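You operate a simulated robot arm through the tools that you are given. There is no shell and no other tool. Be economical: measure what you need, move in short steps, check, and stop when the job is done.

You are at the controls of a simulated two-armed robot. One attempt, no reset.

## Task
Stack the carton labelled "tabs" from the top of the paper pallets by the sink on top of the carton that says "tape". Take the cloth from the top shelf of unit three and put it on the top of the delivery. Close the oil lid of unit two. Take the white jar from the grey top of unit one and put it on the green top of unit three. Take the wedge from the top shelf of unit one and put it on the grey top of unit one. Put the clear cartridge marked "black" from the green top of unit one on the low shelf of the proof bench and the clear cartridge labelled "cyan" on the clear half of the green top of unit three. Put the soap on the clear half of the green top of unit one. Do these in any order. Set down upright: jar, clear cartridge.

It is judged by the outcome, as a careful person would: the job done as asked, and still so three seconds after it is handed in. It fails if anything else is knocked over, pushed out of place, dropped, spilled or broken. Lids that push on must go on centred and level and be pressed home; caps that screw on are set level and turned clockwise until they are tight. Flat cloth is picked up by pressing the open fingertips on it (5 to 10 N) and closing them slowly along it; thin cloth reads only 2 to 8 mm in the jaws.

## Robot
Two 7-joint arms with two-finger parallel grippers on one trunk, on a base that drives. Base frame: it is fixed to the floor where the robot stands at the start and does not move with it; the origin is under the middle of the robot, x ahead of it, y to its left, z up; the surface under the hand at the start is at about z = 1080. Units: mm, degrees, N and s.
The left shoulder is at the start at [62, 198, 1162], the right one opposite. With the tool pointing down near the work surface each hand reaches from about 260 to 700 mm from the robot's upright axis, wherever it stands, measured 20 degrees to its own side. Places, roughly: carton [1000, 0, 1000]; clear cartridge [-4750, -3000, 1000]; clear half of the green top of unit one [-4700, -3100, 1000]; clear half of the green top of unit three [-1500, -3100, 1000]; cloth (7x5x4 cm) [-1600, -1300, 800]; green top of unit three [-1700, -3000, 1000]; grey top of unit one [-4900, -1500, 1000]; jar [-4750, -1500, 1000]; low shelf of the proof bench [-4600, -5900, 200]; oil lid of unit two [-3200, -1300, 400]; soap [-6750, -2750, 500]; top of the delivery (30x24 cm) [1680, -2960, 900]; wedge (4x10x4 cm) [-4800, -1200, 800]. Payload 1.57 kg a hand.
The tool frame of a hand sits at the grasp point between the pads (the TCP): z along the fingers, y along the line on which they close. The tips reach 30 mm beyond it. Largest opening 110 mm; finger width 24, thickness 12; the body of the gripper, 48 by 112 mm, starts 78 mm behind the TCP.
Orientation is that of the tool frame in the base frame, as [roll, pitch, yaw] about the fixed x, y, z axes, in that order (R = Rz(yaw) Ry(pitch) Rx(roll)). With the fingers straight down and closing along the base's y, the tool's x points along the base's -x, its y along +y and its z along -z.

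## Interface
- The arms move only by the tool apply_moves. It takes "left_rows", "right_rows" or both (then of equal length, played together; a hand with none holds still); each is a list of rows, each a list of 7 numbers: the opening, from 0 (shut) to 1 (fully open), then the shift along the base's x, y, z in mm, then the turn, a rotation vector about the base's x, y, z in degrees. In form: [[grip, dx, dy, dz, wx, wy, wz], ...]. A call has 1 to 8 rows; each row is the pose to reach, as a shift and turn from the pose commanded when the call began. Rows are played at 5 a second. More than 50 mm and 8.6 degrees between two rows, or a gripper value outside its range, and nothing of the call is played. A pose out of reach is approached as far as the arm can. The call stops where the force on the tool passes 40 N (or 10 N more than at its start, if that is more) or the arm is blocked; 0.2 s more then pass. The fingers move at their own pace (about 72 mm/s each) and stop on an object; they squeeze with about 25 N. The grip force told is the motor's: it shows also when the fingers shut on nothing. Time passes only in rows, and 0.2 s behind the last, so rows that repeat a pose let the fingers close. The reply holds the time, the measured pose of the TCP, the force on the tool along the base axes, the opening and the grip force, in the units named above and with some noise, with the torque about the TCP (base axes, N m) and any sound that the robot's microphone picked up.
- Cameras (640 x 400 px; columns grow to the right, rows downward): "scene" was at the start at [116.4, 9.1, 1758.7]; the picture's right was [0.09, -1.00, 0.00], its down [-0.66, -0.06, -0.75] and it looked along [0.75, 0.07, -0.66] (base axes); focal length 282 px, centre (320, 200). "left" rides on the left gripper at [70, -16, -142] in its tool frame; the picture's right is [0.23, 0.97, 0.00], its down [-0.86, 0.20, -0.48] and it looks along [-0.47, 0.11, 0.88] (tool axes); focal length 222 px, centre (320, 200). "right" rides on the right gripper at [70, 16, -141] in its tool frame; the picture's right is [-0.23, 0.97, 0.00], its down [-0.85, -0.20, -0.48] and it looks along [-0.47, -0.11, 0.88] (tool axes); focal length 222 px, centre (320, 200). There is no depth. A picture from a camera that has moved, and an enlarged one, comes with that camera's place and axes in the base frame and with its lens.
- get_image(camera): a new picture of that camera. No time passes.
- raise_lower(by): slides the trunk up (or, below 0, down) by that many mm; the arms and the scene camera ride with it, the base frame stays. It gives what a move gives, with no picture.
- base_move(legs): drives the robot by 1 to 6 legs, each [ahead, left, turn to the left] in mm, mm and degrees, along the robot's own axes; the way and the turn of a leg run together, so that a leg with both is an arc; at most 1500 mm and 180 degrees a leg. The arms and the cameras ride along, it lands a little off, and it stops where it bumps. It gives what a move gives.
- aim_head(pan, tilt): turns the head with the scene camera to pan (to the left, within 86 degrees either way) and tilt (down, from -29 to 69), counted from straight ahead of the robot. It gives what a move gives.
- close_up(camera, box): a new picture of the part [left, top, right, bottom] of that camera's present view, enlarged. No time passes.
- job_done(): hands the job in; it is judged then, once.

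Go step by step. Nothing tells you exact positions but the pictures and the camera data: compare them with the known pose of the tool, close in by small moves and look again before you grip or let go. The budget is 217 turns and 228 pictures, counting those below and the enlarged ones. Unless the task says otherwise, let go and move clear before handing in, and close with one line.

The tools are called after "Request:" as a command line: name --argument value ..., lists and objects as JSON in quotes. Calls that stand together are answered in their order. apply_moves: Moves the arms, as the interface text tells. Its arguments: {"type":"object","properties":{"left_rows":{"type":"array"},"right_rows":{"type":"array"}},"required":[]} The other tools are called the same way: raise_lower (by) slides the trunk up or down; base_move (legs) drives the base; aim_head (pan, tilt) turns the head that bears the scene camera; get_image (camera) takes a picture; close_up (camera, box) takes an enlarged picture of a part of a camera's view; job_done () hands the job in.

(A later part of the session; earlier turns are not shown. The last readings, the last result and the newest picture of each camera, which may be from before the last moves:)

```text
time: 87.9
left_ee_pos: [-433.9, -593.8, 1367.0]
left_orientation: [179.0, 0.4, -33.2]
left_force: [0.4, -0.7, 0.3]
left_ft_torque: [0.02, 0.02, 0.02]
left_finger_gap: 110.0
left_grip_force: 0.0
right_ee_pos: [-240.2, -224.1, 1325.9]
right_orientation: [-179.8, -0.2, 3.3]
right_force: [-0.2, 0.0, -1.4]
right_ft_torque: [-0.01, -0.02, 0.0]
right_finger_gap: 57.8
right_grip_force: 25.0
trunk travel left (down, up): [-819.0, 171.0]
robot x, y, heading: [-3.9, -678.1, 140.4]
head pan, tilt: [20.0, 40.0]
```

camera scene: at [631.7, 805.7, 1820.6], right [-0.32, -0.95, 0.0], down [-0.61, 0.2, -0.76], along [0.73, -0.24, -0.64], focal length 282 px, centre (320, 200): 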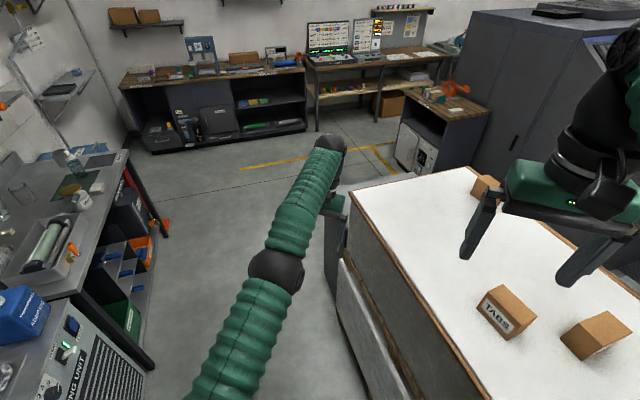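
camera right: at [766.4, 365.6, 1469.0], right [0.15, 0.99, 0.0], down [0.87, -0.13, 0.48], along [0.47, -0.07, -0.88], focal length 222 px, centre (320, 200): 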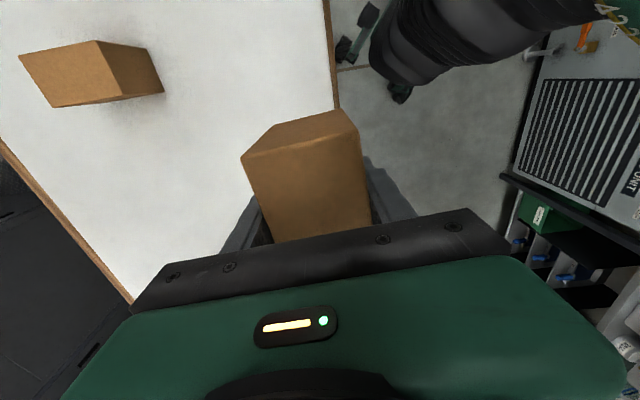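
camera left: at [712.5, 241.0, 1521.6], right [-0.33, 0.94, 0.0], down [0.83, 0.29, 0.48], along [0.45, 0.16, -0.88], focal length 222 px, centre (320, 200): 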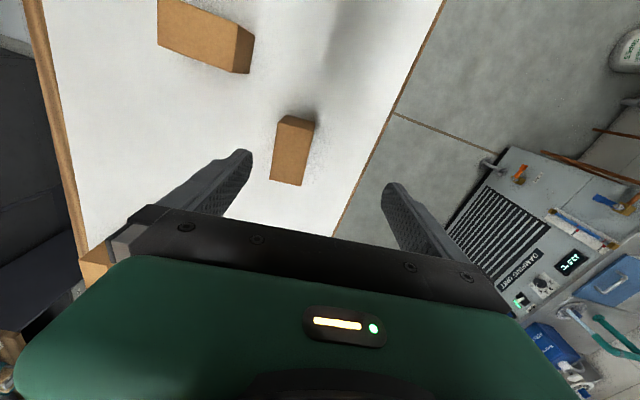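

Request:
base_move --legs '[[-1152, -952, 0]]'

Request:
aim_head --pan -20 --tilt 55

Request:
get_image --camera "scene"

Request:
get_image --camera "right"

```text
time: 95.4
left_ee_pos: [1088.4, -603.0, 1365.5]
left_orientation: [178.9, 0.5, -33.1]
left_force: [-0.3, -0.6, -0.1]
left_ft_torque: [-0.02, -0.02, 0.01]
left_finger_gap: 110.0
left_grip_force: 0.3
right_ee_pos: [1279.1, -233.5, 1326.3]
right_orientation: [-179.9, -0.1, 3.4]
right_force: [-0.6, 0.1, -2.0]
right_ft_torque: [-0.01, -0.02, -0.05]
right_finger_gap: 57.9
right_grip_force: 25.0
trunk travel left (down, up): [-819.0, 171.0]
robot x, y, heading: [1514.8, -680.8, 140.8]
head pan, tilt: [20.0, 40.0]
```

```text
time: 96.5
left_ee_pos: [1090.8, -604.0, 1366.6]
left_orientation: [178.9, 0.5, -33.0]
left_force: [0.9, 0.1, 0.6]
left_ft_torque: [0.03, -0.02, 0.0]
left_finger_gap: 110.1
left_grip_force: 0.1
right_ee_pos: [1281.9, -233.8, 1326.0]
right_orientation: [-179.9, 0.0, 3.5]
right_force: [0.0, -1.0, -2.0]
right_ft_torque: [0.0, -0.02, -0.02]
right_finger_gap: 58.0
right_grip_force: 24.6
trunk travel left (down, up): [-819.0, 171.0]
robot x, y, heading: [1515.2, -680.1, 140.6]
head pan, tilt: [-20.0, 55.0]
```

```text
199 pictures are left
camera scene: at [1452.2, -601.4, 1800.1], right [0.86, 0.51, 0.0], down [0.42, -0.7, -0.57], along [-0.29, 0.49, -0.82], focal length 282 px, centre (320, 200)
```

scene: 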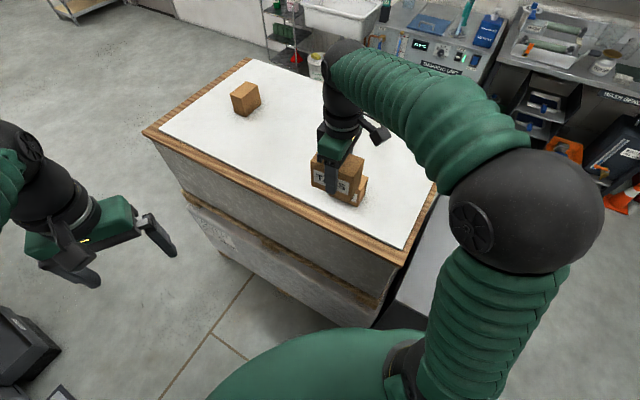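

```text
198 pictures are left
camera right: at [1352.3, -245.7, 1468.7], right [-0.17, -0.99, 0.0], down [-0.87, 0.15, 0.48], along [-0.47, 0.08, -0.88], focal length 222 px, centre (320, 200)
```

right: 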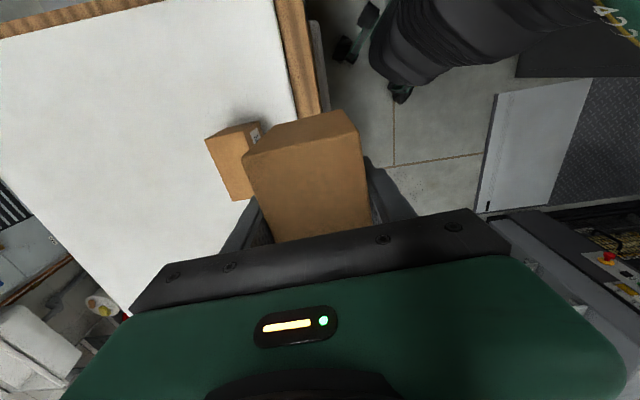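

TAPE appears centred at about (1262,-110). I'll move the carton over it and partly down, then inspect.

Request:
apply_moves --right_rows '[[0, -5, 40, 0, 0, 0, -1], [0, -12, 82, 0, 0, 0, -1.5], [0, -20, 124, -10, 0, 0, -1.5], [0, -20, 124, -45, 0, 0, -1.5], [0, -20, 124, -70, 0, 0, -1.5]]'

Request:
get_image --camera "right"

Request:
close_up --camera "scene" --box '[270, 80, 430, 220]'

```text
time: 97.7
left_ee_pos: [1090.6, -603.9, 1367.0]
left_orientation: [179.0, 0.5, -33.0]
left_force: [-0.2, -0.7, -0.3]
left_ft_torque: [-0.02, -0.01, -0.03]
left_finger_gap: 110.2
left_grip_force: 0.1
right_ee_pos: [1262.1, -110.8, 1257.9]
right_orientation: [-179.9, -0.1, 2.1]
right_force: [1.1, 0.0, -2.1]
right_ft_torque: [-0.01, -0.01, 0.01]
right_finger_gap: 57.9
right_grip_force: 25.1
trunk travel left (down, up): [-819.0, 171.0]
robot x, y, heading: [1515.9, -682.2, 140.5]
head pan, tilt: [-20.0, 55.0]
```

```text
197 pictures are left
camera right: at [1332.1, -124.1, 1400.2], right [-0.19, -0.98, 0.0], down [-0.86, 0.17, 0.48], along [-0.47, 0.09, -0.88], focal length 222 px, centre (320, 200)
```

right: 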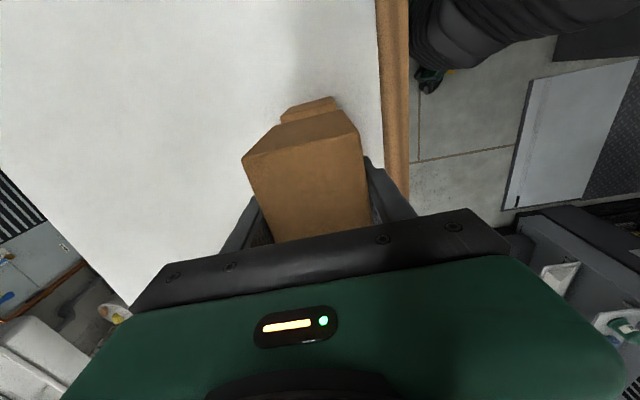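

```text
2.86 times, centred on (350, 150) of scene
camera zoom: at [1451.4, -601.1, 1800.0], right [0.86, 0.51, 0.0], down [0.42, -0.71, -0.57], along [-0.29, 0.49, -0.82], focal length 806 px, centre (234, 343)
```

zoom: 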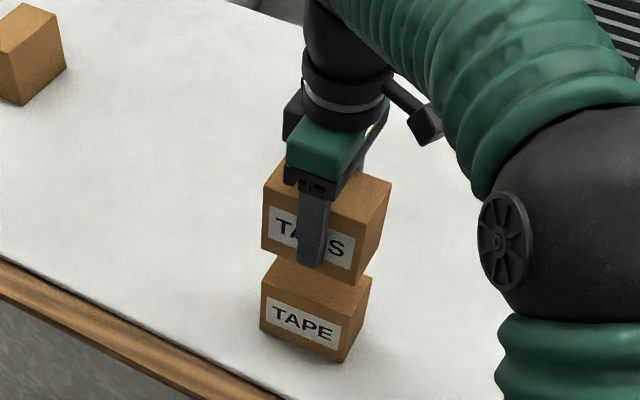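

Nicely aligned within a few mm. Lower in small steps watching the force.

Request:
apply_moves --right_rows '[[0, -2, -1, -20, 0, 0, -1], [0, -2, -1, -38, 0, 0, -1], [0, -2, -1, -46, 0, 0, -1]]'

Request:
apply_moves --right_rows '[[0, 0, 0, -3, 0, 0, 0], [0, 0, 0, -5, 0, 0, 0]]'

Request:
close_up --camera "scene" --box '[300, 120, 400, 220]'

```text
time: 98.5
left_ee_pos: [1090.8, -603.0, 1366.2]
left_orientation: [179.0, 0.5, -33.0]
left_force: [0.5, 0.7, 0.3]
left_ft_torque: [-0.02, 0.03, 0.03]
left_finger_gap: 110.2
left_grip_force: 0.1
right_ee_pos: [1259.5, -111.2, 1211.0]
right_orientation: [-179.9, 0.0, 1.1]
right_force: [-0.7, 0.2, -2.1]
right_ft_torque: [0.02, -0.03, -0.01]
right_finger_gap: 57.8
right_grip_force: 24.8
trunk travel left (down, up): [-819.0, 171.0]
robot x, y, heading: [1518.9, -683.1, 140.6]
head pan, tilt: [-20.0, 55.0]
```

```text
time: 99.1
left_ee_pos: [1091.8, -606.6, 1367.3]
left_orientation: [179.1, 0.5, -33.0]
left_force: [0.8, 0.8, -0.1]
left_ft_torque: [0.01, -0.01, 0.0]
left_finger_gap: 110.1
left_grip_force: 0.0
right_ee_pos: [1259.7, -112.9, 1210.3]
right_orientation: [-179.5, 0.2, 1.0]
right_force: [-1.3, 3.9, 24.0]
right_ft_torque: [-0.11, -0.06, 0.06]
right_finger_gap: 57.7
right_grip_force: 24.9
trunk travel left (down, up): [-819.0, 171.0]
robot x, y, heading: [1516.4, -683.8, 140.6]
head pan, tilt: [-20.0, 55.0]
```

```text
4.00 times, centred on (350, 170) of scene
camera zoom: at [1453.5, -605.3, 1800.9], right [0.86, 0.51, 0.0], down [0.42, -0.7, -0.57], along [-0.29, 0.49, -0.82], focal length 1129 px, centre (200, 320)
```

zoom: 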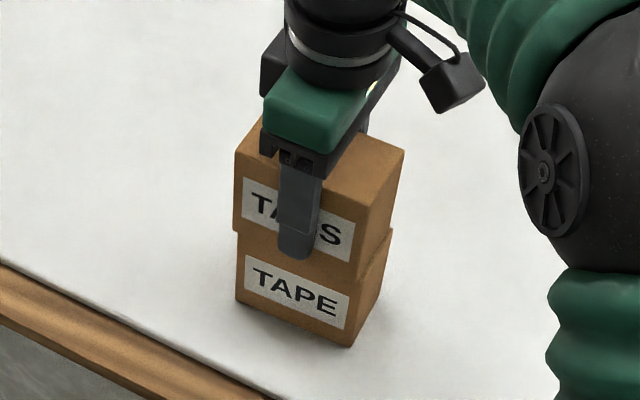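

Contact made at 24 N. Ease up, open, and rise clear.

Request:
apply_moves --right_rows '[[0, 0, 0, 3, 0, 0, 0], [0.8, 0, 0, 4, 0, 0, 0], [0.8, 0, 0, 4, 0, 0, 0], [0.8, 0, 0, 4, 0, 0, 0], [0.8, 0, 0, 40, 0, 0, 0], [0.8, 0, 0, 85, 0, 0, 0], [0.8, 0, -10, 130, 0, 0, 0], [0.8, 0, -30, 170, 0, 0, 0]]'

Request:
get_image --camera "scene"

```text
time: 100.9
left_ee_pos: [1090.1, -604.8, 1368.2]
left_orientation: [178.9, 0.5, -33.0]
left_force: [0.8, -0.7, -0.5]
left_ft_torque: [0.0, 0.03, -0.01]
left_finger_gap: 109.9
left_grip_force: 0.1
right_ee_pos: [1260.2, -140.0, 1376.1]
right_orientation: [-179.9, -0.1, 1.0]
right_force: [0.4, -0.6, 0.1]
right_ft_torque: [0.0, 0.02, -0.01]
right_finger_gap: 88.0
right_grip_force: 0.0
trunk travel left (down, up): [-819.0, 171.0]
robot x, y, heading: [1515.9, -684.8, 140.7]
head pan, tilt: [-20.0, 55.0]
```

```text
194 pictures are left
camera scene: at [1451.9, -602.8, 1800.1], right [0.86, 0.51, 0.0], down [0.42, -0.7, -0.57], along [-0.29, 0.49, -0.82], focal length 282 px, centre (320, 200)
```

scene: 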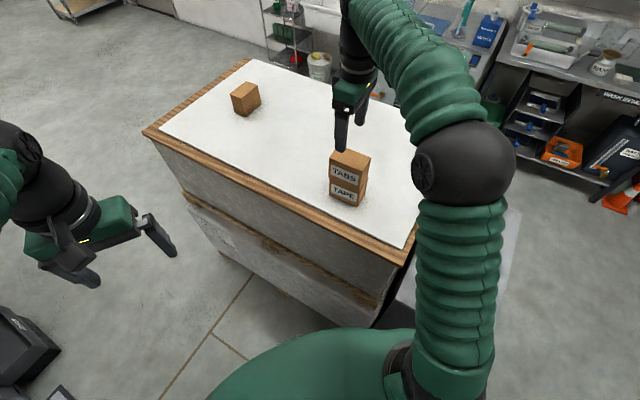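

Stack done. Next is unit three's cloth; retract the right arm and drive there.

Request:
apply_moves --right_rows '[[1, 5, -40, 20, 0, 0, -8], [1, 10, -80, 40, 0, 0, -16], [1, 15, -120, 40, 0, 0, -24], [1, 20, -160, 40, 0, 0, -32], [1, 20, -170, 40, 0, 0, -40]]'

Request:
base_move --legs '[[1120, 968, 0], [0, 0, 129.3], [-200, -1480, 0]]'

Request:
aim_head --pan 0 --tilt 35

Request:
get_image --camera "scene"

```text
time: 102.1
left_ee_pos: [1089.0, -604.4, 1366.7]
left_orientation: [178.9, 0.6, -33.0]
left_force: [-0.1, -0.6, -0.6]
left_ft_torque: [0.02, -0.05, 0.0]
left_finger_gap: 110.2
left_grip_force: 0.1
right_ee_pos: [1278.9, -312.4, 1416.0]
right_orientation: [-179.8, 0.0, -39.1]
right_force: [0.0, -0.1, 0.7]
right_ft_torque: [0.0, -0.02, -0.03]
right_finger_gap: 110.3
right_grip_force: 0.2
trunk travel left (down, up): [-819.0, 171.0]
robot x, y, heading: [1517.4, -684.2, 140.8]
head pan, tilt: [-20.0, 55.0]
```

```text
time: 121.9
left_ee_pos: [-1214.7, -990.2, 1366.7]
left_orientation: [179.0, 0.5, 101.1]
left_force: [0.5, 0.4, -0.3]
left_ft_torque: [0.01, 0.04, 0.0]
left_finger_gap: 110.0
left_grip_force: 0.2
right_ee_pos: [-1556.8, -1058.7, 1415.3]
right_orientation: [-179.7, -0.1, 95.1]
right_force: [0.1, -0.2, 0.3]
right_ft_torque: [-0.01, 0.0, -0.01]
right_finger_gap: 110.2
right_grip_force: 0.0
trunk travel left (down, up): [-819.0, 171.0]
robot x, y, heading: [-1457.4, -627.0, -85.4]
head pan, tilt: [-20.0, 55.0]
```

```text
time: 122.7
left_ee_pos: [-1216.8, -988.3, 1367.2]
left_orientation: [178.9, 0.5, 100.9]
left_force: [0.0, -0.2, -0.4]
left_ft_torque: [0.02, 0.01, 0.01]
left_finger_gap: 110.2
left_grip_force: 0.0
right_ee_pos: [-1559.6, -1058.1, 1415.9]
right_orientation: [-179.8, 0.0, 95.1]
right_force: [0.0, 0.1, 0.4]
right_ft_torque: [-0.02, -0.01, 0.03]
right_finger_gap: 110.0
right_grip_force: 0.0
trunk travel left (down, up): [-819.0, 171.0]
robot x, y, heading: [-1456.0, -628.9, -85.1]
head pan, tilt: [0.0, 35.0]
```

```text
193 pictures are left
camera scene: at [-1445.4, -749.4, 1828.2], right [-1.0, -0.08, 0.0], down [-0.05, 0.57, -0.82], along [0.07, -0.82, -0.58], focal length 282 px, centre (320, 200)
```

scene: 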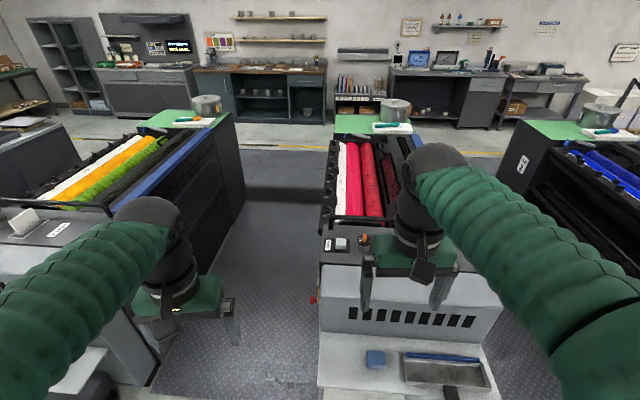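

The unit in front should be unit three; a blue folded item sits on its top shelf. Look closer.

Request:
close_up --camera "scene" --box '[300, 220, 520, 400]'

Request:
aim_head --pan -10 --tilt 60

Request:
get_image --camera "scene"

Request:
get_image --camera "right"

```text
2.22 times, centred on (410, 310) of scene
camera zoom: at [-1445.4, -749.4, 1828.2], right [-1.0, -0.08, 0.0], down [-0.05, 0.57, -0.82], along [0.07, -0.82, -0.58], focal length 627 px, centre (120, -44)
```

zoom: 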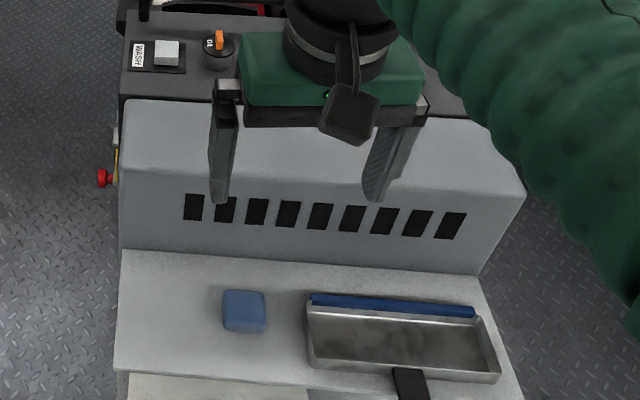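

```text
time: 123.6
left_ee_pos: [-1218.0, -990.6, 1366.6]
left_orientation: [178.9, 0.6, 101.0]
left_force: [-0.5, 0.1, -1.0]
left_ft_torque: [-0.03, 0.01, -0.02]
left_finger_gap: 110.1
left_grip_force: 0.1
right_ee_pos: [-1558.7, -1058.7, 1415.9]
right_orientation: [-179.8, 0.0, 95.1]
right_force: [0.1, 0.0, -0.4]
right_ft_torque: [0.02, -0.01, 0.03]
right_finger_gap: 110.0
right_grip_force: 0.1
trunk travel left (down, up): [-819.0, 171.0]
robot x, y, heading: [-1457.7, -629.0, -85.2]
head pan, tilt: [-10.0, 60.0]
```

```text
191 pictures are left
camera scene: at [-1459.5, -727.9, 1794.1], right [-1.0, 0.09, 0.0], down [0.08, 0.86, -0.5], along [-0.05, -0.5, -0.87], focal length 282 px, centre (320, 200)
```

scene: 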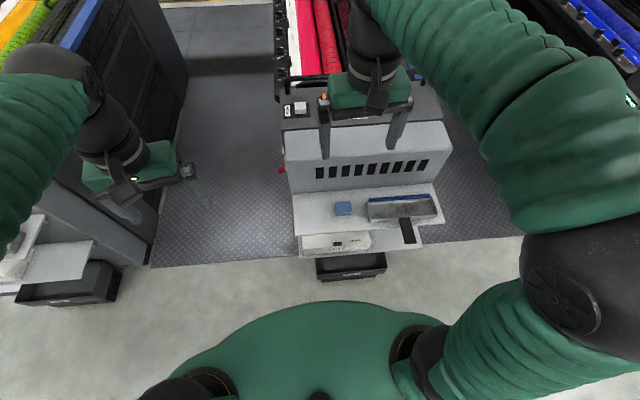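

```text
190 pictures are left
camera right: at [-1548.2, -986.8, 1558.0], right [0.99, -0.14, 0.0], down [-0.12, -0.87, 0.48], along [-0.07, -0.47, -0.88], focal length 222 px, centre (320, 200)
```

right: 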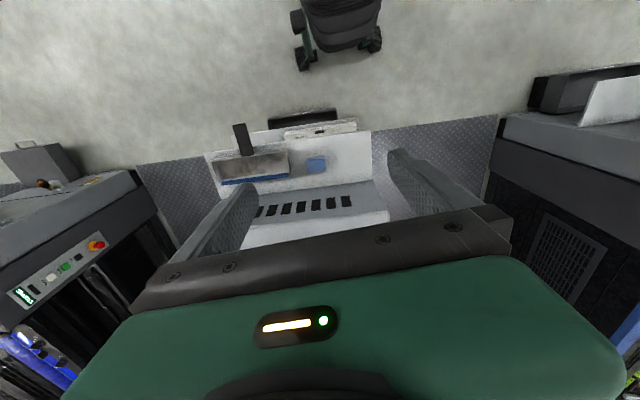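

The cloth block is at about (-1600,-1246) with top ≈825. Lower the trunk and bring the right hand over it.

Request:
raise_lower --by -300

Request:
apply_moves --right_rows '[[0.85, -10, -45, 0, 0, 0, 0], [0.85, -20, -90, 0, 0, 0, 0], [0.85, -30, -135, 0, 0, -0.2, 0], [0.85, -40, -180, -10, 0, -0.2, -3], [0.85, -41, -188, -50, 0, -0.2, -5], [0.85, -41, -188, -90, 0, -0.2, -5]]'

Request:
get_image --camera "right"

Request:
get_image --camera "scene"

```text
time: 126.6
left_ee_pos: [-1217.7, -989.9, 1067.7]
left_orientation: [179.0, 0.5, 101.0]
left_force: [0.1, 0.5, -0.5]
left_ft_torque: [0.02, 0.01, 0.02]
left_finger_gap: 110.2
left_grip_force: 0.1
right_ee_pos: [-1557.6, -1058.1, 1115.0]
right_orientation: [-179.8, 0.1, 95.2]
right_force: [-0.1, 0.1, 0.1]
right_ft_torque: [0.01, -0.01, -0.04]
right_finger_gap: 110.0
right_grip_force: 0.0
trunk travel left (down, up): [-519.0, 471.0]
robot x, y, heading: [-1454.2, -632.7, -85.1]
head pan, tilt: [-10.0, 60.0]
```

```text
time: 128.0
left_ee_pos: [-1217.3, -989.1, 1066.5]
left_orientation: [178.9, 0.5, 101.0]
left_force: [-0.3, -0.2, 0.2]
left_ft_torque: [0.02, 0.0, -0.01]
left_finger_gap: 110.0
left_grip_force: 0.2
right_ee_pos: [-1599.4, -1246.0, 1023.2]
right_orientation: [-180.0, -0.1, 90.0]
right_force: [0.3, 0.0, 0.1]
right_ft_torque: [0.05, 0.03, -0.03]
right_finger_gap: 93.6
right_grip_force: 0.1
trunk travel left (down, up): [-519.0, 471.0]
robot x, y, heading: [-1453.6, -630.7, -85.2]
head pan, tilt: [-10.0, 60.0]
```

```text
189 pictures are left
camera right: at [-1583.9, -1176.1, 1165.8], right [0.97, -0.23, 0.0], down [-0.2, -0.86, 0.48], along [-0.11, -0.47, -0.88], focal length 222 px, centre (320, 200)
```

right: 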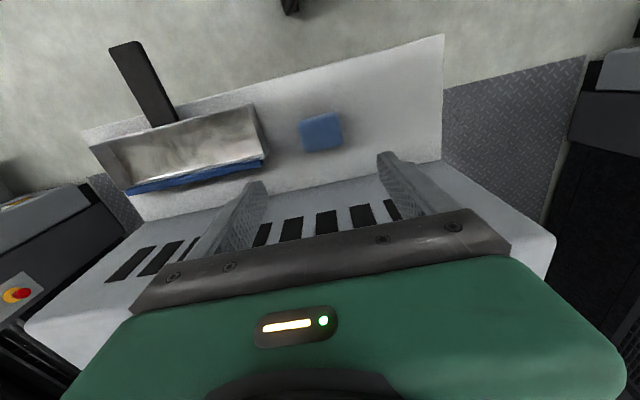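

```text
188 pictures are left
camera scene: at [-1459.2, -728.4, 1494.0], right [-1.0, 0.09, 0.0], down [0.08, 0.86, -0.5], along [-0.05, -0.5, -0.87], focal length 282 px, centre (320, 200)
```

scene: 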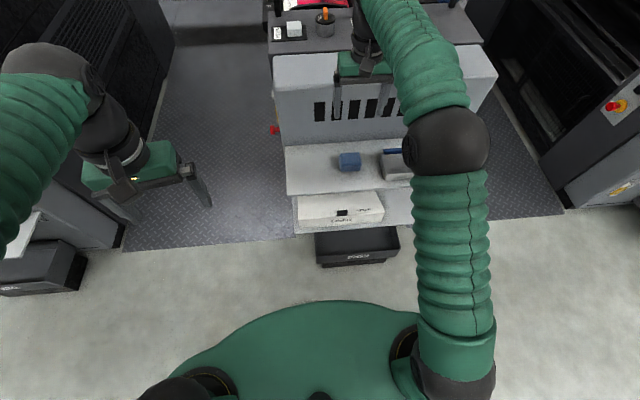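

Cloth centre triangulates to (-1600,-1249), top ≈812. Descend.

Request:
apply_moves --right_rows '[[0.85, 0, -2, -45, 0, 0, 0], [0.85, 0, -2, -90, 0, 0, 0], [0.85, 0, -2, -135, 0, 0, 0]]'

Request:
get_image --camera "right"

Request:
close_up --camera "scene" --box '[270, 60, 470, 220]'

```text
time: 128.8
left_ee_pos: [-1217.0, -988.8, 1066.4]
left_orientation: [178.9, 0.4, 101.0]
left_force: [1.0, 0.6, 0.6]
left_ft_torque: [0.01, -0.01, 0.01]
left_finger_gap: 109.9
left_grip_force: 0.1
right_ee_pos: [-1602.1, -1249.8, 886.8]
right_orientation: [-180.0, -0.1, 90.1]
right_force: [0.3, -0.3, 0.3]
right_ft_torque: [0.02, -0.03, -0.01]
right_finger_gap: 93.6
right_grip_force: 0.0
trunk travel left (down, up): [-519.0, 471.0]
robot x, y, heading: [-1455.1, -629.2, -85.4]
head pan, tilt: [-10.0, 60.0]
```

```text
187 pictures are left
camera right: at [-1586.5, -1178.7, 1027.8], right [0.97, -0.23, 0.0], down [-0.2, -0.86, 0.48], along [-0.11, -0.47, -0.88], focal length 222 px, centre (320, 200)
```

right: 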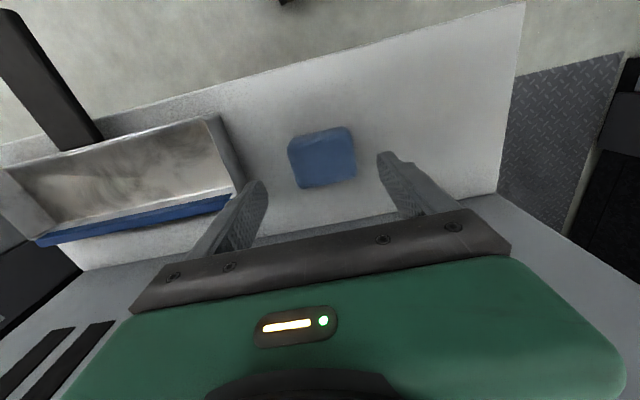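

```text
2.50 times, centred on (370, 140) of scene
camera zoom: at [-1460.0, -730.0, 1493.9], right [-1.0, 0.09, 0.0], down [0.08, 0.86, -0.5], along [-0.05, -0.5, -0.87], focal length 706 px, centre (195, 350)
```

zoom: 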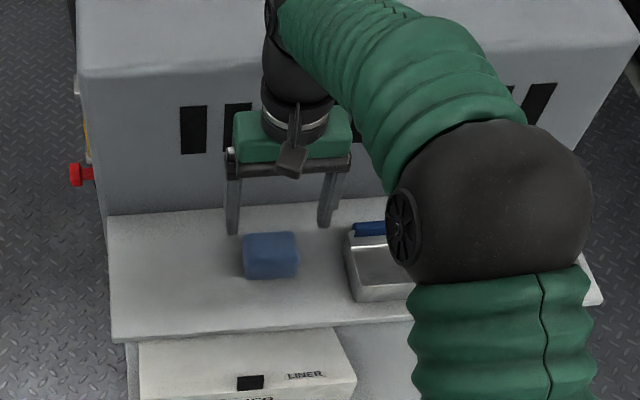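

Request:
apply_moves --right_rows '[[0.85, 0, -1, -40, 0, 0, 0], [0.85, 0, -1, -72, 0, 0, 0], [0.3, 0, -1, -72, 0, 0, 0], [0.3, 0, -1, -72, 0, 0, 0], [0.1, 0, -1, -72, 0, 0, 0], [0.1, 0, -1, -72, 0, 0, 0], [0.1, 0, -1, -65, 0, 0, 0], [0.1, 0, -1, -50, 0, 0, 0]]'

Request:
get_image --camera "right"

```text
time: 130.6
left_ee_pos: [-1217.6, -988.7, 1068.0]
left_orientation: [178.8, 0.6, 101.0]
left_force: [0.2, 0.2, 0.4]
left_ft_torque: [-0.01, -0.01, 0.05]
left_finger_gap: 109.7
left_grip_force: 0.1
right_ee_pos: [-1600.5, -1247.8, 839.4]
right_orientation: [180.0, 0.0, 90.1]
right_force: [0.0, -0.1, -0.6]
right_ft_torque: [0.04, -0.03, 0.03]
right_finger_gap: 64.1
right_grip_force: 25.7
trunk travel left (down, up): [-519.0, 471.0]
robot x, y, heading: [-1451.7, -627.5, -85.3]
head pan, tilt: [-10.0, 60.0]
```

```text
185 pictures are left
camera right: at [-1585.5, -1177.6, 981.2], right [0.97, -0.23, 0.0], down [-0.2, -0.86, 0.48], along [-0.11, -0.47, -0.88], focal length 222 px, centre (320, 200)
```

right: 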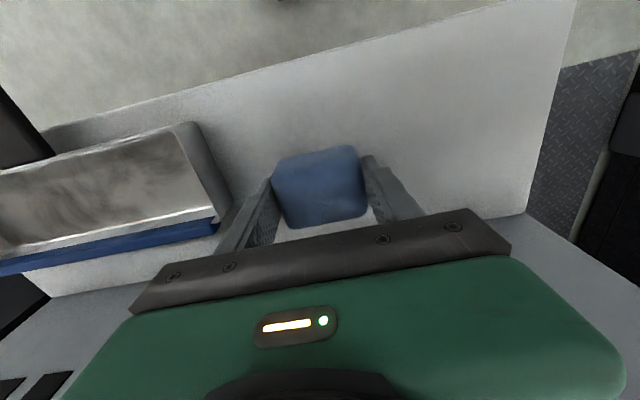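

The cloth is held. Lift clear, then look east and west for a passage to the south side.

Request:
apply_moves --right_rows '[[0.1, 0, 5, 40, 0, 0, 0], [0.1, 0, 20, 85, 0, 0, 0], [0.1, 10, 50, 120, 0, 0, 0], [0.1, 20, 90, 145, 0, 0, 0], [0.1, 30, 130, 170, 0, 0, 0], [0.1, 40, 170, 190, 0, 0, 0]]'

Request:
raise_lower --by 300

Request:
aim_head --pan 75 --tilt 20

Request:
get_image --camera "scene"

Request:
aim_head --pan -75 --tilt 20

Request:
get_image --camera "scene"

```text
time: 132.0
left_ee_pos: [-1217.2, -988.5, 1067.7]
left_orientation: [178.8, 0.6, 100.9]
left_force: [0.3, 0.0, -0.4]
left_ft_torque: [0.0, 0.02, 0.01]
left_finger_gap: 109.7
left_grip_force: 0.0
right_ee_pos: [-1560.2, -1077.4, 1031.0]
right_orientation: [-179.9, 0.1, 90.1]
right_force: [1.1, 0.7, -0.2]
right_ft_torque: [-0.04, 0.0, 0.0]
right_finger_gap: 64.0
right_grip_force: 25.1
trunk travel left (down, up): [-519.0, 471.0]
robot x, y, heading: [-1453.8, -630.4, -85.2]
head pan, tilt: [-10.0, 60.0]
```

```text
time: 135.0
left_ee_pos: [-1218.4, -990.1, 1367.3]
left_orientation: [178.9, 0.6, 101.0]
left_force: [-0.2, 0.3, -0.3]
left_ft_torque: [-0.03, -0.01, 0.0]
left_finger_gap: 109.8
left_grip_force: 0.1
right_ee_pos: [-1560.1, -1078.6, 1331.1]
right_orientation: [-179.9, 0.0, 90.1]
right_force: [0.3, 1.0, 0.1]
right_ft_torque: [0.01, -0.01, -0.01]
right_finger_gap: 64.4
right_grip_force: 24.5
trunk travel left (down, up): [-819.0, 171.0]
robot x, y, heading: [-1455.6, -629.8, -85.3]
head pan, tilt: [-10.0, 60.0]
```

```text
time: 136.6
left_ee_pos: [-1217.3, -989.3, 1366.7]
left_orientation: [178.9, 0.5, 101.1]
left_force: [-0.8, 0.3, 0.0]
left_ft_torque: [-0.03, 0.03, 0.0]
left_finger_gap: 109.9
left_grip_force: 0.1
right_ee_pos: [-1561.2, -1079.6, 1330.5]
right_orientation: [-180.0, 0.0, 90.1]
right_force: [0.4, -0.7, 0.3]
right_ft_torque: [-0.02, 0.02, -0.05]
right_finger_gap: 64.0
right_grip_force: 24.8
trunk travel left (down, up): [-819.0, 171.0]
robot x, y, heading: [-1452.4, -629.7, -85.5]
head pan, tilt: [75.0, 20.0]
```

```text
184 pictures are left
camera scene: at [-1361.7, -678.7, 1852.2], right [-0.18, -0.98, 0.0], down [-0.34, 0.06, -0.94], along [0.92, -0.17, -0.34], focal length 282 px, centre (320, 200)
```

scene: 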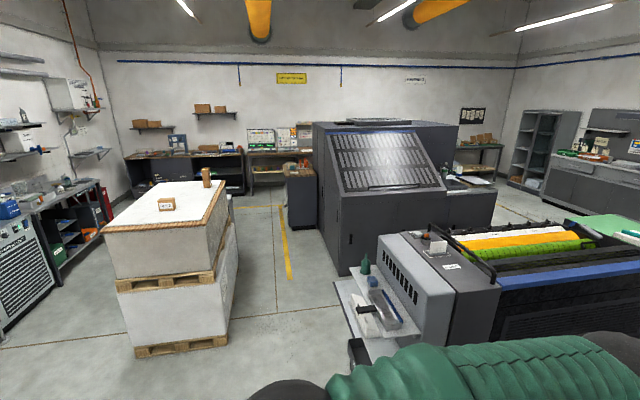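

```text
time: 138.9
left_ee_pos: [-1217.8, -989.2, 1367.3]
left_orientation: [178.9, 0.6, 101.0]
left_force: [0.3, 0.5, 0.8]
left_ft_torque: [0.0, -0.01, -0.01]
left_finger_gap: 110.1
left_grip_force: 0.2
right_ee_pos: [-1560.1, -1078.6, 1330.6]
right_orientation: [180.0, 0.0, 90.0]
right_force: [0.0, -0.3, 0.1]
right_ft_torque: [-0.03, -0.02, -0.02]
right_finger_gap: 63.8
right_grip_force: 25.2
trunk travel left (down, up): [-819.0, 171.0]
robot x, y, heading: [-1456.9, -629.5, -85.3]
head pan, tilt: [-75.0, 20.0]
```

```text
183 pictures are left
camera scene: at [-1541.1, -693.4, 1852.2], right [-0.34, 0.94, 0.0], down [0.32, 0.12, -0.94], along [-0.88, -0.32, -0.34], focal length 282 px, centre (320, 200)
```

scene: 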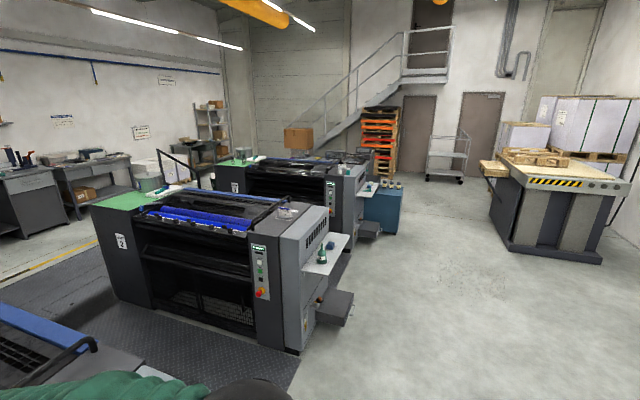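

Between the units are about 970 mm wide aisles with floor mats. I'll raise the trunk for clearance and drive through the unit three–four gap to the south side toward the delivery.

Request:
raise_lower --by 160

Request:
base_move --legs '[[0, 0, -4.7], [0, 550, 0]]'

Request:
aim_head --pan 0 --tilt 50

Request:
get_image --camera "scene"

```text
time: 140.8
left_ee_pos: [-1216.5, -990.8, 1527.3]
left_orientation: [178.8, 0.5, 101.0]
left_force: [-0.2, 0.2, 0.3]
left_ft_torque: [0.0, 0.01, 0.01]
left_finger_gap: 110.0
left_grip_force: 0.1
right_ee_pos: [-1561.2, -1079.8, 1489.8]
right_orientation: [-180.0, 0.0, 90.1]
right_force: [-0.3, 0.5, 0.3]
right_ft_torque: [-0.04, -0.02, 0.0]
right_finger_gap: 64.0
right_grip_force: 25.2
trunk travel left (down, up): [-979.0, 11.0]
robot x, y, heading: [-1457.1, -627.3, -85.7]
head pan, tilt: [-75.0, 20.0]
```

```text
time: 144.4
left_ee_pos: [-703.1, -1002.2, 1528.5]
left_orientation: [178.5, 0.6, 97.0]
left_force: [-0.5, -0.1, -0.1]
left_ft_torque: [-0.01, 0.04, -0.03]
left_finger_gap: 110.1
left_grip_force: 0.0
right_ee_pos: [-1050.6, -1066.7, 1488.9]
right_orientation: [179.7, -0.2, 86.0]
right_force: [0.7, 0.6, -0.2]
right_ft_torque: [-0.01, -0.01, -0.03]
right_finger_gap: 63.9
right_grip_force: 24.7
trunk travel left (down, up): [-979.0, 11.0]
robot x, y, heading: [-905.6, -630.7, -89.4]
head pan, tilt: [-75.0, 20.0]
```

```text
time: 145.9
left_ee_pos: [-686.3, -999.7, 1524.7]
left_orientation: [179.1, 0.5, 96.9]
left_force: [-0.2, 0.5, -0.4]
left_ft_torque: [0.03, 0.02, -0.01]
left_finger_gap: 110.0
left_grip_force: 0.1
right_ee_pos: [-1034.1, -1066.0, 1492.2]
right_orientation: [-180.0, 0.0, 85.9]
right_force: [0.3, -0.6, 0.3]
right_ft_torque: [0.05, 0.02, -0.02]
right_finger_gap: 64.3
right_grip_force: 24.7
trunk travel left (down, up): [-979.0, 11.0]
robot x, y, heading: [-904.0, -625.2, -89.4]
head pan, tilt: [0.0, 50.0]
```

```text
182 pictures are left
camera scene: at [-895.3, -735.8, 1966.6], right [-1.0, -0.01, 0.0], down [-0.01, 0.77, -0.64], along [0.0, -0.64, -0.77], focal length 282 px, centre (320, 200)
```

scene: 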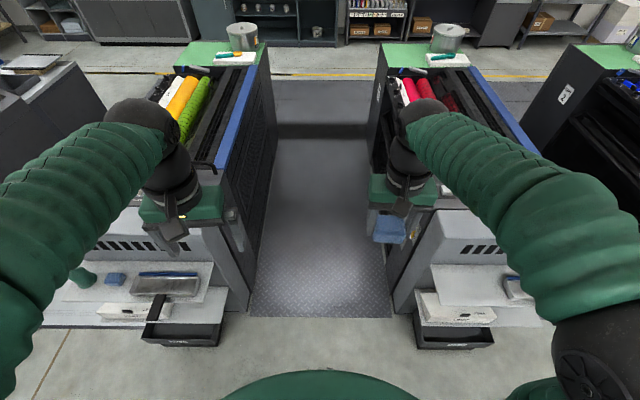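

The gap is about 976 mm with the robot centred. Drive through.

Request:
base_move --legs '[[1500, 0, -0.6], [1450, 0, 0]]'

Request:
aim_head --pan 70 --tilt 25

Request:
get_image --camera "scene"

```text
time: 160.0
left_ee_pos: [-652.2, -3929.9, 1527.5]
left_orientation: [179.0, 0.7, 96.8]
left_force: [1.2, 0.0, -0.2]
left_ft_torque: [0.03, 0.03, -0.02]
left_finger_gap: 110.2
left_grip_force: 0.1
right_ee_pos: [-1001.4, -3994.2, 1491.0]
right_orientation: [180.0, 0.2, 85.8]
right_force: [-0.1, 0.3, 0.6]
right_ft_torque: [0.03, -0.03, 0.03]
right_finger_gap: 64.0
right_grip_force: 24.8
trunk travel left (down, up): [-979.0, 11.0]
robot x, y, heading: [-862.9, -3552.4, -89.2]
head pan, tilt: [0.0, 50.0]
```

```text
time: 161.4
left_ee_pos: [-653.4, -3929.7, 1528.5]
left_orientation: [179.0, 0.6, 96.8]
left_force: [0.0, 0.4, 1.0]
left_ft_torque: [0.04, 0.02, 0.02]
left_finger_gap: 110.0
left_grip_force: 0.0
right_ee_pos: [-1000.9, -3994.2, 1490.8]
right_orientation: [180.0, -0.1, 85.8]
right_force: [0.2, -0.3, -0.7]
right_ft_torque: [-0.03, -0.01, -0.01]
right_finger_gap: 64.0
right_grip_force: 25.2
trunk travel left (down, up): [-979.0, 11.0]
robot x, y, heading: [-864.5, -3555.7, -89.3]
head pan, tilt: [70.0, 25.0]
```

```text
181 pictures are left
camera scene: at [-776.2, -3618.6, 2004.1], right [-0.33, -0.94, 0.0], down [-0.4, 0.14, -0.91], along [0.85, -0.3, -0.42], focal length 282 px, centre (320, 200)
```

scene: 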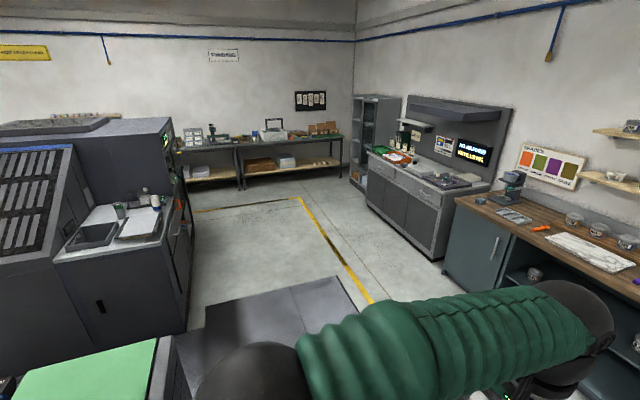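

I'm through. The delivery is to the east, with a tray, bottles and a white sheet on top. I'll drive to its south side and face it.

Request:
base_move --legs '[[30, 1400, -0.7], [30, 1140, 0], [0, 0, 90], [0, 0, 90]]'

Request:
aim_head --pan 0 --tilt 50

Request:
get_image --camera "scene"

```text
time: 164.2
left_ee_pos: [-316.0, -4014.3, 1527.3]
left_orientation: [177.0, 0.7, 94.0]
left_force: [1.2, -0.9, 0.3]
left_ft_torque: [0.12, 0.15, 0.03]
left_finger_gap: 110.0
left_grip_force: 0.0
right_ee_pos: [-659.6, -4099.2, 1479.6]
right_orientation: [177.9, -0.2, 84.1]
right_force: [-1.1, -0.2, 0.7]
right_ft_torque: [0.09, -0.04, 0.03]
right_finger_gap: 64.1
right_grip_force: 24.6
trunk travel left (down, up): [-979.0, 11.0]
robot x, y, heading: [-495.9, -3640.5, -86.8]
head pan, tilt: [70.0, 25.0]
stopped in leg 1: the robot was blocked; the commanded pose is now the measured one
```

```text
time: 165.7
left_ee_pos: [-324.4, -3978.9, 1536.9]
left_orientation: [177.0, 2.0, 96.4]
left_force: [0.0, 1.4, 0.6]
left_ft_torque: [-0.03, 0.03, -0.05]
left_finger_gap: 109.9
left_grip_force: 0.0
right_ee_pos: [-668.0, -4056.2, 1489.1]
right_orientation: [177.8, 1.1, 86.1]
right_force: [-0.4, 0.1, 1.3]
right_ft_torque: [-0.04, -0.01, -0.02]
right_finger_gap: 64.2
right_grip_force: 24.8
trunk travel left (down, up): [-979.0, 11.0]
robot x, y, heading: [-501.4, -3634.5, -87.6]
head pan, tilt: [0.0, 50.0]
```

```text
180 pictures are left
camera scene: at [-575.3, -3733.3, 1965.0], right [-1.0, -0.04, -0.04], down [-0.01, 0.76, -0.65], along [0.06, -0.65, -0.76], focal length 282 px, centre (320, 200)
```

scene: 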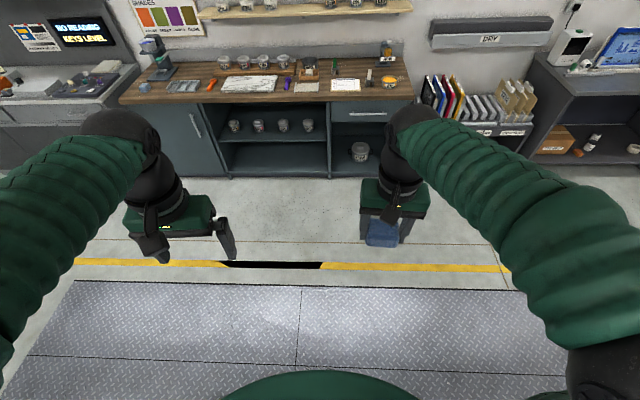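

Blocked — the base's rear probably hit unit four's end. Back off west, then go further south before heading east.

Request:
base_move --legs '[[0, -120, 0], [400, 0, -2]]'

Request:
aim_head --pan 86 --tilt 50

Request:
get_image --camera "scene"

```text
time: 166.8
left_ee_pos: [-357.8, -3987.2, 1522.4]
left_orientation: [-180.0, 2.8, 102.2]
left_force: [-0.4, 1.2, -0.2]
left_ft_torque: [-0.16, -0.07, 0.03]
left_finger_gap: 110.3
left_grip_force: 0.0
right_ee_pos: [-694.6, -4062.5, 1495.1]
right_orientation: [-179.4, 2.5, 93.2]
right_force: [0.4, 1.2, -1.3]
right_ft_torque: [-0.06, 0.02, -0.01]
right_finger_gap: 64.2
right_grip_force: 24.7
trunk travel left (down, up): [-979.0, 11.0]
robot x, y, heading: [-591.7, -3648.9, -88.3]
head pan, tilt: [0.0, 50.0]
stopped in leg 1: the robot was blocked; the commanded pose is now the measured one
```

```text
time: 168.4
left_ee_pos: [-412.9, -3988.0, 1533.9]
left_orientation: [177.7, 2.6, 97.2]
left_force: [-0.1, -1.1, -0.6]
left_ft_torque: [0.1, 0.06, -0.06]
left_finger_gap: 110.2
left_grip_force: 0.1
right_ee_pos: [-756.1, -4067.4, 1489.8]
right_orientation: [178.2, 1.7, 87.2]
right_force: [-1.0, -0.5, -0.2]
right_ft_torque: [0.03, -0.03, -0.06]
right_finger_gap: 63.8
right_grip_force: 25.4
trunk travel left (down, up): [-979.0, 11.0]
robot x, y, heading: [-590.0, -3642.5, -87.9]
head pan, tilt: [85.9, 50.0]
```

```text
179 pictures are left
camera scene: at [-528.5, -3684.3, 1967.1], right [-0.03, -1.0, -0.01], down [-0.76, 0.03, -0.65], along [0.65, -0.02, -0.76], focal length 282 px, centre (320, 200)
```

scene: 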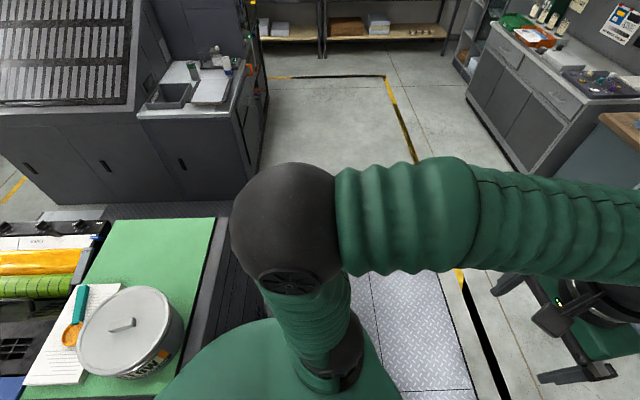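

It moved ~90 mm west before stopping. Now ease straight south.

Request:
base_move --legs '[[150, 0, 0]]'

Request:
get_image --camera "scene"

```text
time: 169.8
left_ee_pos: [-363.4, -4114.1, 1534.4]
left_orientation: [179.0, 3.1, 98.2]
left_force: [0.3, 0.2, -0.3]
left_ft_torque: [-0.05, -0.03, 0.01]
left_finger_gap: 110.1
left_grip_force: 0.0
right_ee_pos: [-707.5, -4196.3, 1499.0]
right_orientation: [179.4, 2.7, 88.3]
right_force: [-0.9, 0.6, -0.4]
right_ft_torque: [-0.04, -0.02, 0.0]
right_finger_gap: 64.0
right_grip_force: 24.9
trunk travel left (down, up): [-979.0, 11.0]
robot x, y, heading: [-575.7, -3792.7, -87.4]
head pan, tilt: [85.9, 50.0]
```

```text
178 pictures are left
camera scene: at [-529.1, -3807.9, 1967.9], right [-0.03, -1.0, 0.01], down [-0.76, 0.01, -0.65], along [0.65, -0.02, -0.76], focal length 282 px, centre (320, 200)
```

scene: 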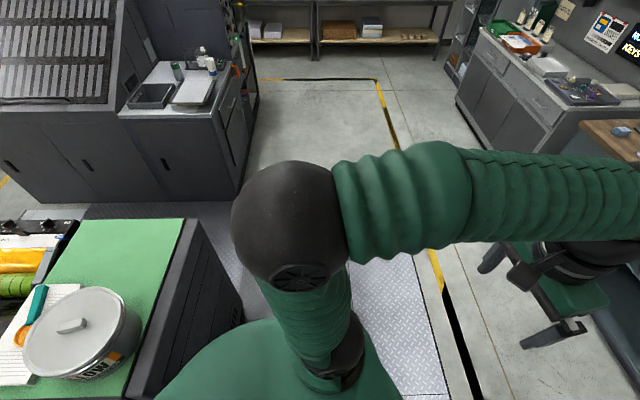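

Clear of unit four now. Continue south a bit, east, then turn to face the delivery.

Request:
base_move --legs '[[90, 0, -2.6], [0, 1100, 0], [0, 1130, 0], [0, 0, 90], [0, 0, 90]]'

Request:
aim_head --pan 0 --tilt 45

Request:
get_image --camera "scene"

```text
time: 189.1
left_ee_pos: [1441.3, -3577.6, 1528.0]
left_orientation: [179.9, 2.7, -87.5]
left_force: [0.2, -0.1, -0.8]
left_ft_torque: [0.02, 0.01, 0.01]
left_finger_gap: 110.1
left_grip_force: 0.0
right_ee_pos: [1790.9, -3530.9, 1496.5]
right_orientation: [-179.8, 2.2, -97.4]
right_force: [0.3, 0.0, 0.9]
right_ft_torque: [0.01, 0.02, 0.02]
right_finger_gap: 64.2
right_grip_force: 25.1
trunk travel left (down, up): [-979.0, 11.0]
robot x, y, heading: [1645.9, -3939.7, 86.9]
head pan, tilt: [85.9, 50.0]
```

```text
time: 190.7
left_ee_pos: [1440.3, -3577.9, 1528.4]
left_orientation: [179.8, 2.5, -87.5]
left_force: [-0.2, -0.1, 0.8]
left_ft_torque: [-0.03, -0.02, 0.01]
left_finger_gap: 110.3
left_grip_force: 0.0
right_ee_pos: [1790.2, -3531.8, 1497.6]
right_orientation: [-179.7, 2.2, -97.4]
right_force: [0.0, -0.3, -0.5]
right_ft_torque: [0.02, 0.06, -0.02]
right_finger_gap: 64.1
right_grip_force: 24.4
trunk travel left (down, up): [-979.0, 11.0]
robot x, y, heading: [1642.9, -3941.6, 87.1]
head pan, tilt: [0.0, 45.0]
```

```text
177 pictures are left
camera scene: at [1648.0, -3823.7, 1973.5], right [1.0, -0.05, 0.0], down [-0.04, -0.71, -0.71], along [0.04, 0.7, -0.71], focal length 282 px, centre (320, 200)
```

scene: 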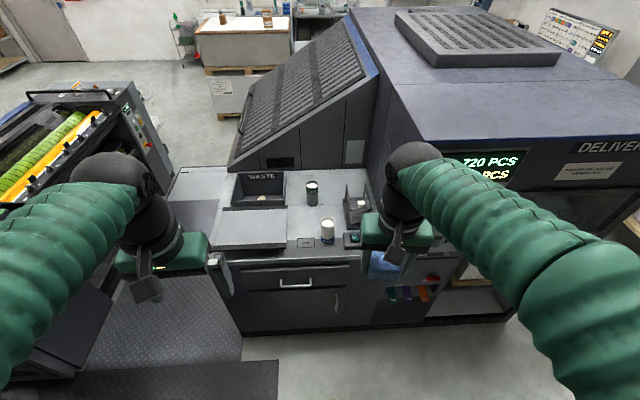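

Request:
close_up --camera "scene" --box '[210, 160, 400, 280]'

```text
3.33 times, centred on (305, 220) of scene
camera zoom: at [1648.0, -3823.7, 1973.5], right [1.0, -0.05, 0.0], down [-0.04, -0.71, -0.71], along [0.04, 0.7, -0.71], focal length 941 px, centre (370, 133)
```

zoom: 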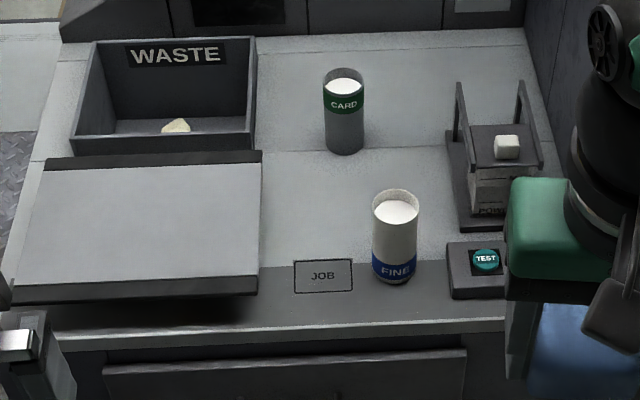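

Free spot on the delivery's top is about (1640,-2925), between the CARD and FINE jars and the tray. Drive in close and lower.

Request:
base_move --legs '[[430, 135, 2.9]]'

Request:
raise_lower --by -250

Request:
get_image --camera "scene"

Request:
get_image --camera "right"

```text
time: 193.4
left_ee_pos: [1299.6, -3162.4, 1529.3]
left_orientation: [179.8, 2.7, -84.5]
left_force: [-0.6, 0.5, 0.2]
left_ft_torque: [-0.01, 0.0, -0.01]
left_finger_gap: 110.1
left_grip_force: 0.0
right_ee_pos: [1649.4, -3096.7, 1497.8]
right_orientation: [-179.9, 2.3, -94.4]
right_force: [0.2, 0.2, -0.5]
right_ft_torque: [0.01, 0.02, 0.0]
right_finger_gap: 64.2
right_grip_force: 25.1
trunk travel left (down, up): [-979.0, 11.0]
robot x, y, heading: [1520.2, -3502.8, 90.1]
head pan, tilt: [0.0, 45.0]
```

```text
time: 196.0
left_ee_pos: [1298.4, -3156.3, 1278.1]
left_orientation: [179.8, 2.6, -84.6]
left_force: [0.8, 0.3, -0.1]
left_ft_torque: [-0.01, 0.0, -0.03]
left_finger_gap: 109.8
left_grip_force: 0.1
right_ee_pos: [1645.6, -3092.1, 1246.7]
right_orientation: [-179.8, 2.3, -94.5]
right_force: [-0.3, 0.0, 0.2]
right_ft_torque: [-0.02, 0.0, 0.0]
right_finger_gap: 64.0
right_grip_force: 25.2
trunk travel left (down, up): [-729.0, 261.0]
robot x, y, heading: [1514.4, -3505.5, 89.7]
head pan, tilt: [0.0, 45.0]
```

```text
175 pictures are left
camera scene: at [1518.3, -3391.0, 1723.5], right [1.0, 0.0, 0.0], down [0.0, -0.71, -0.71], along [0.0, 0.71, -0.71], focal length 282 px, centre (320, 200)
```

scene: 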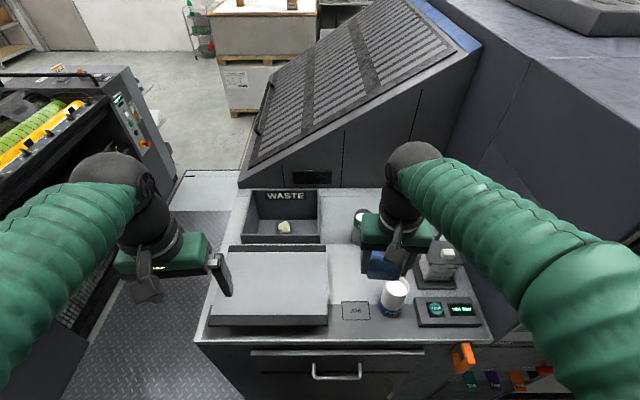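

```text
174 pictures are left
camera right: at [1623.7, -3165.4, 1386.6], right [-0.95, 0.3, 0.01], down [0.26, 0.82, 0.51], along [0.15, 0.49, -0.86], focal length 222 px, centre (320, 200)
```

right: 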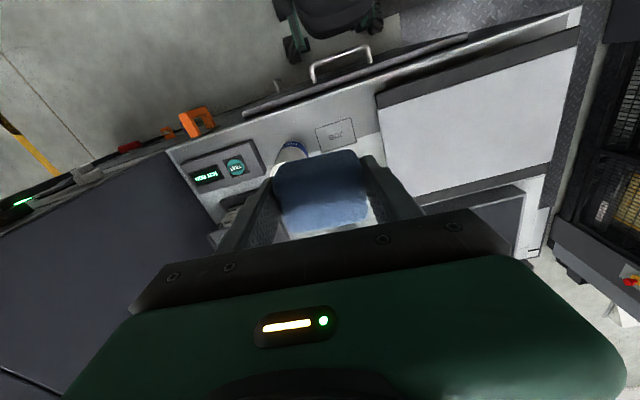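

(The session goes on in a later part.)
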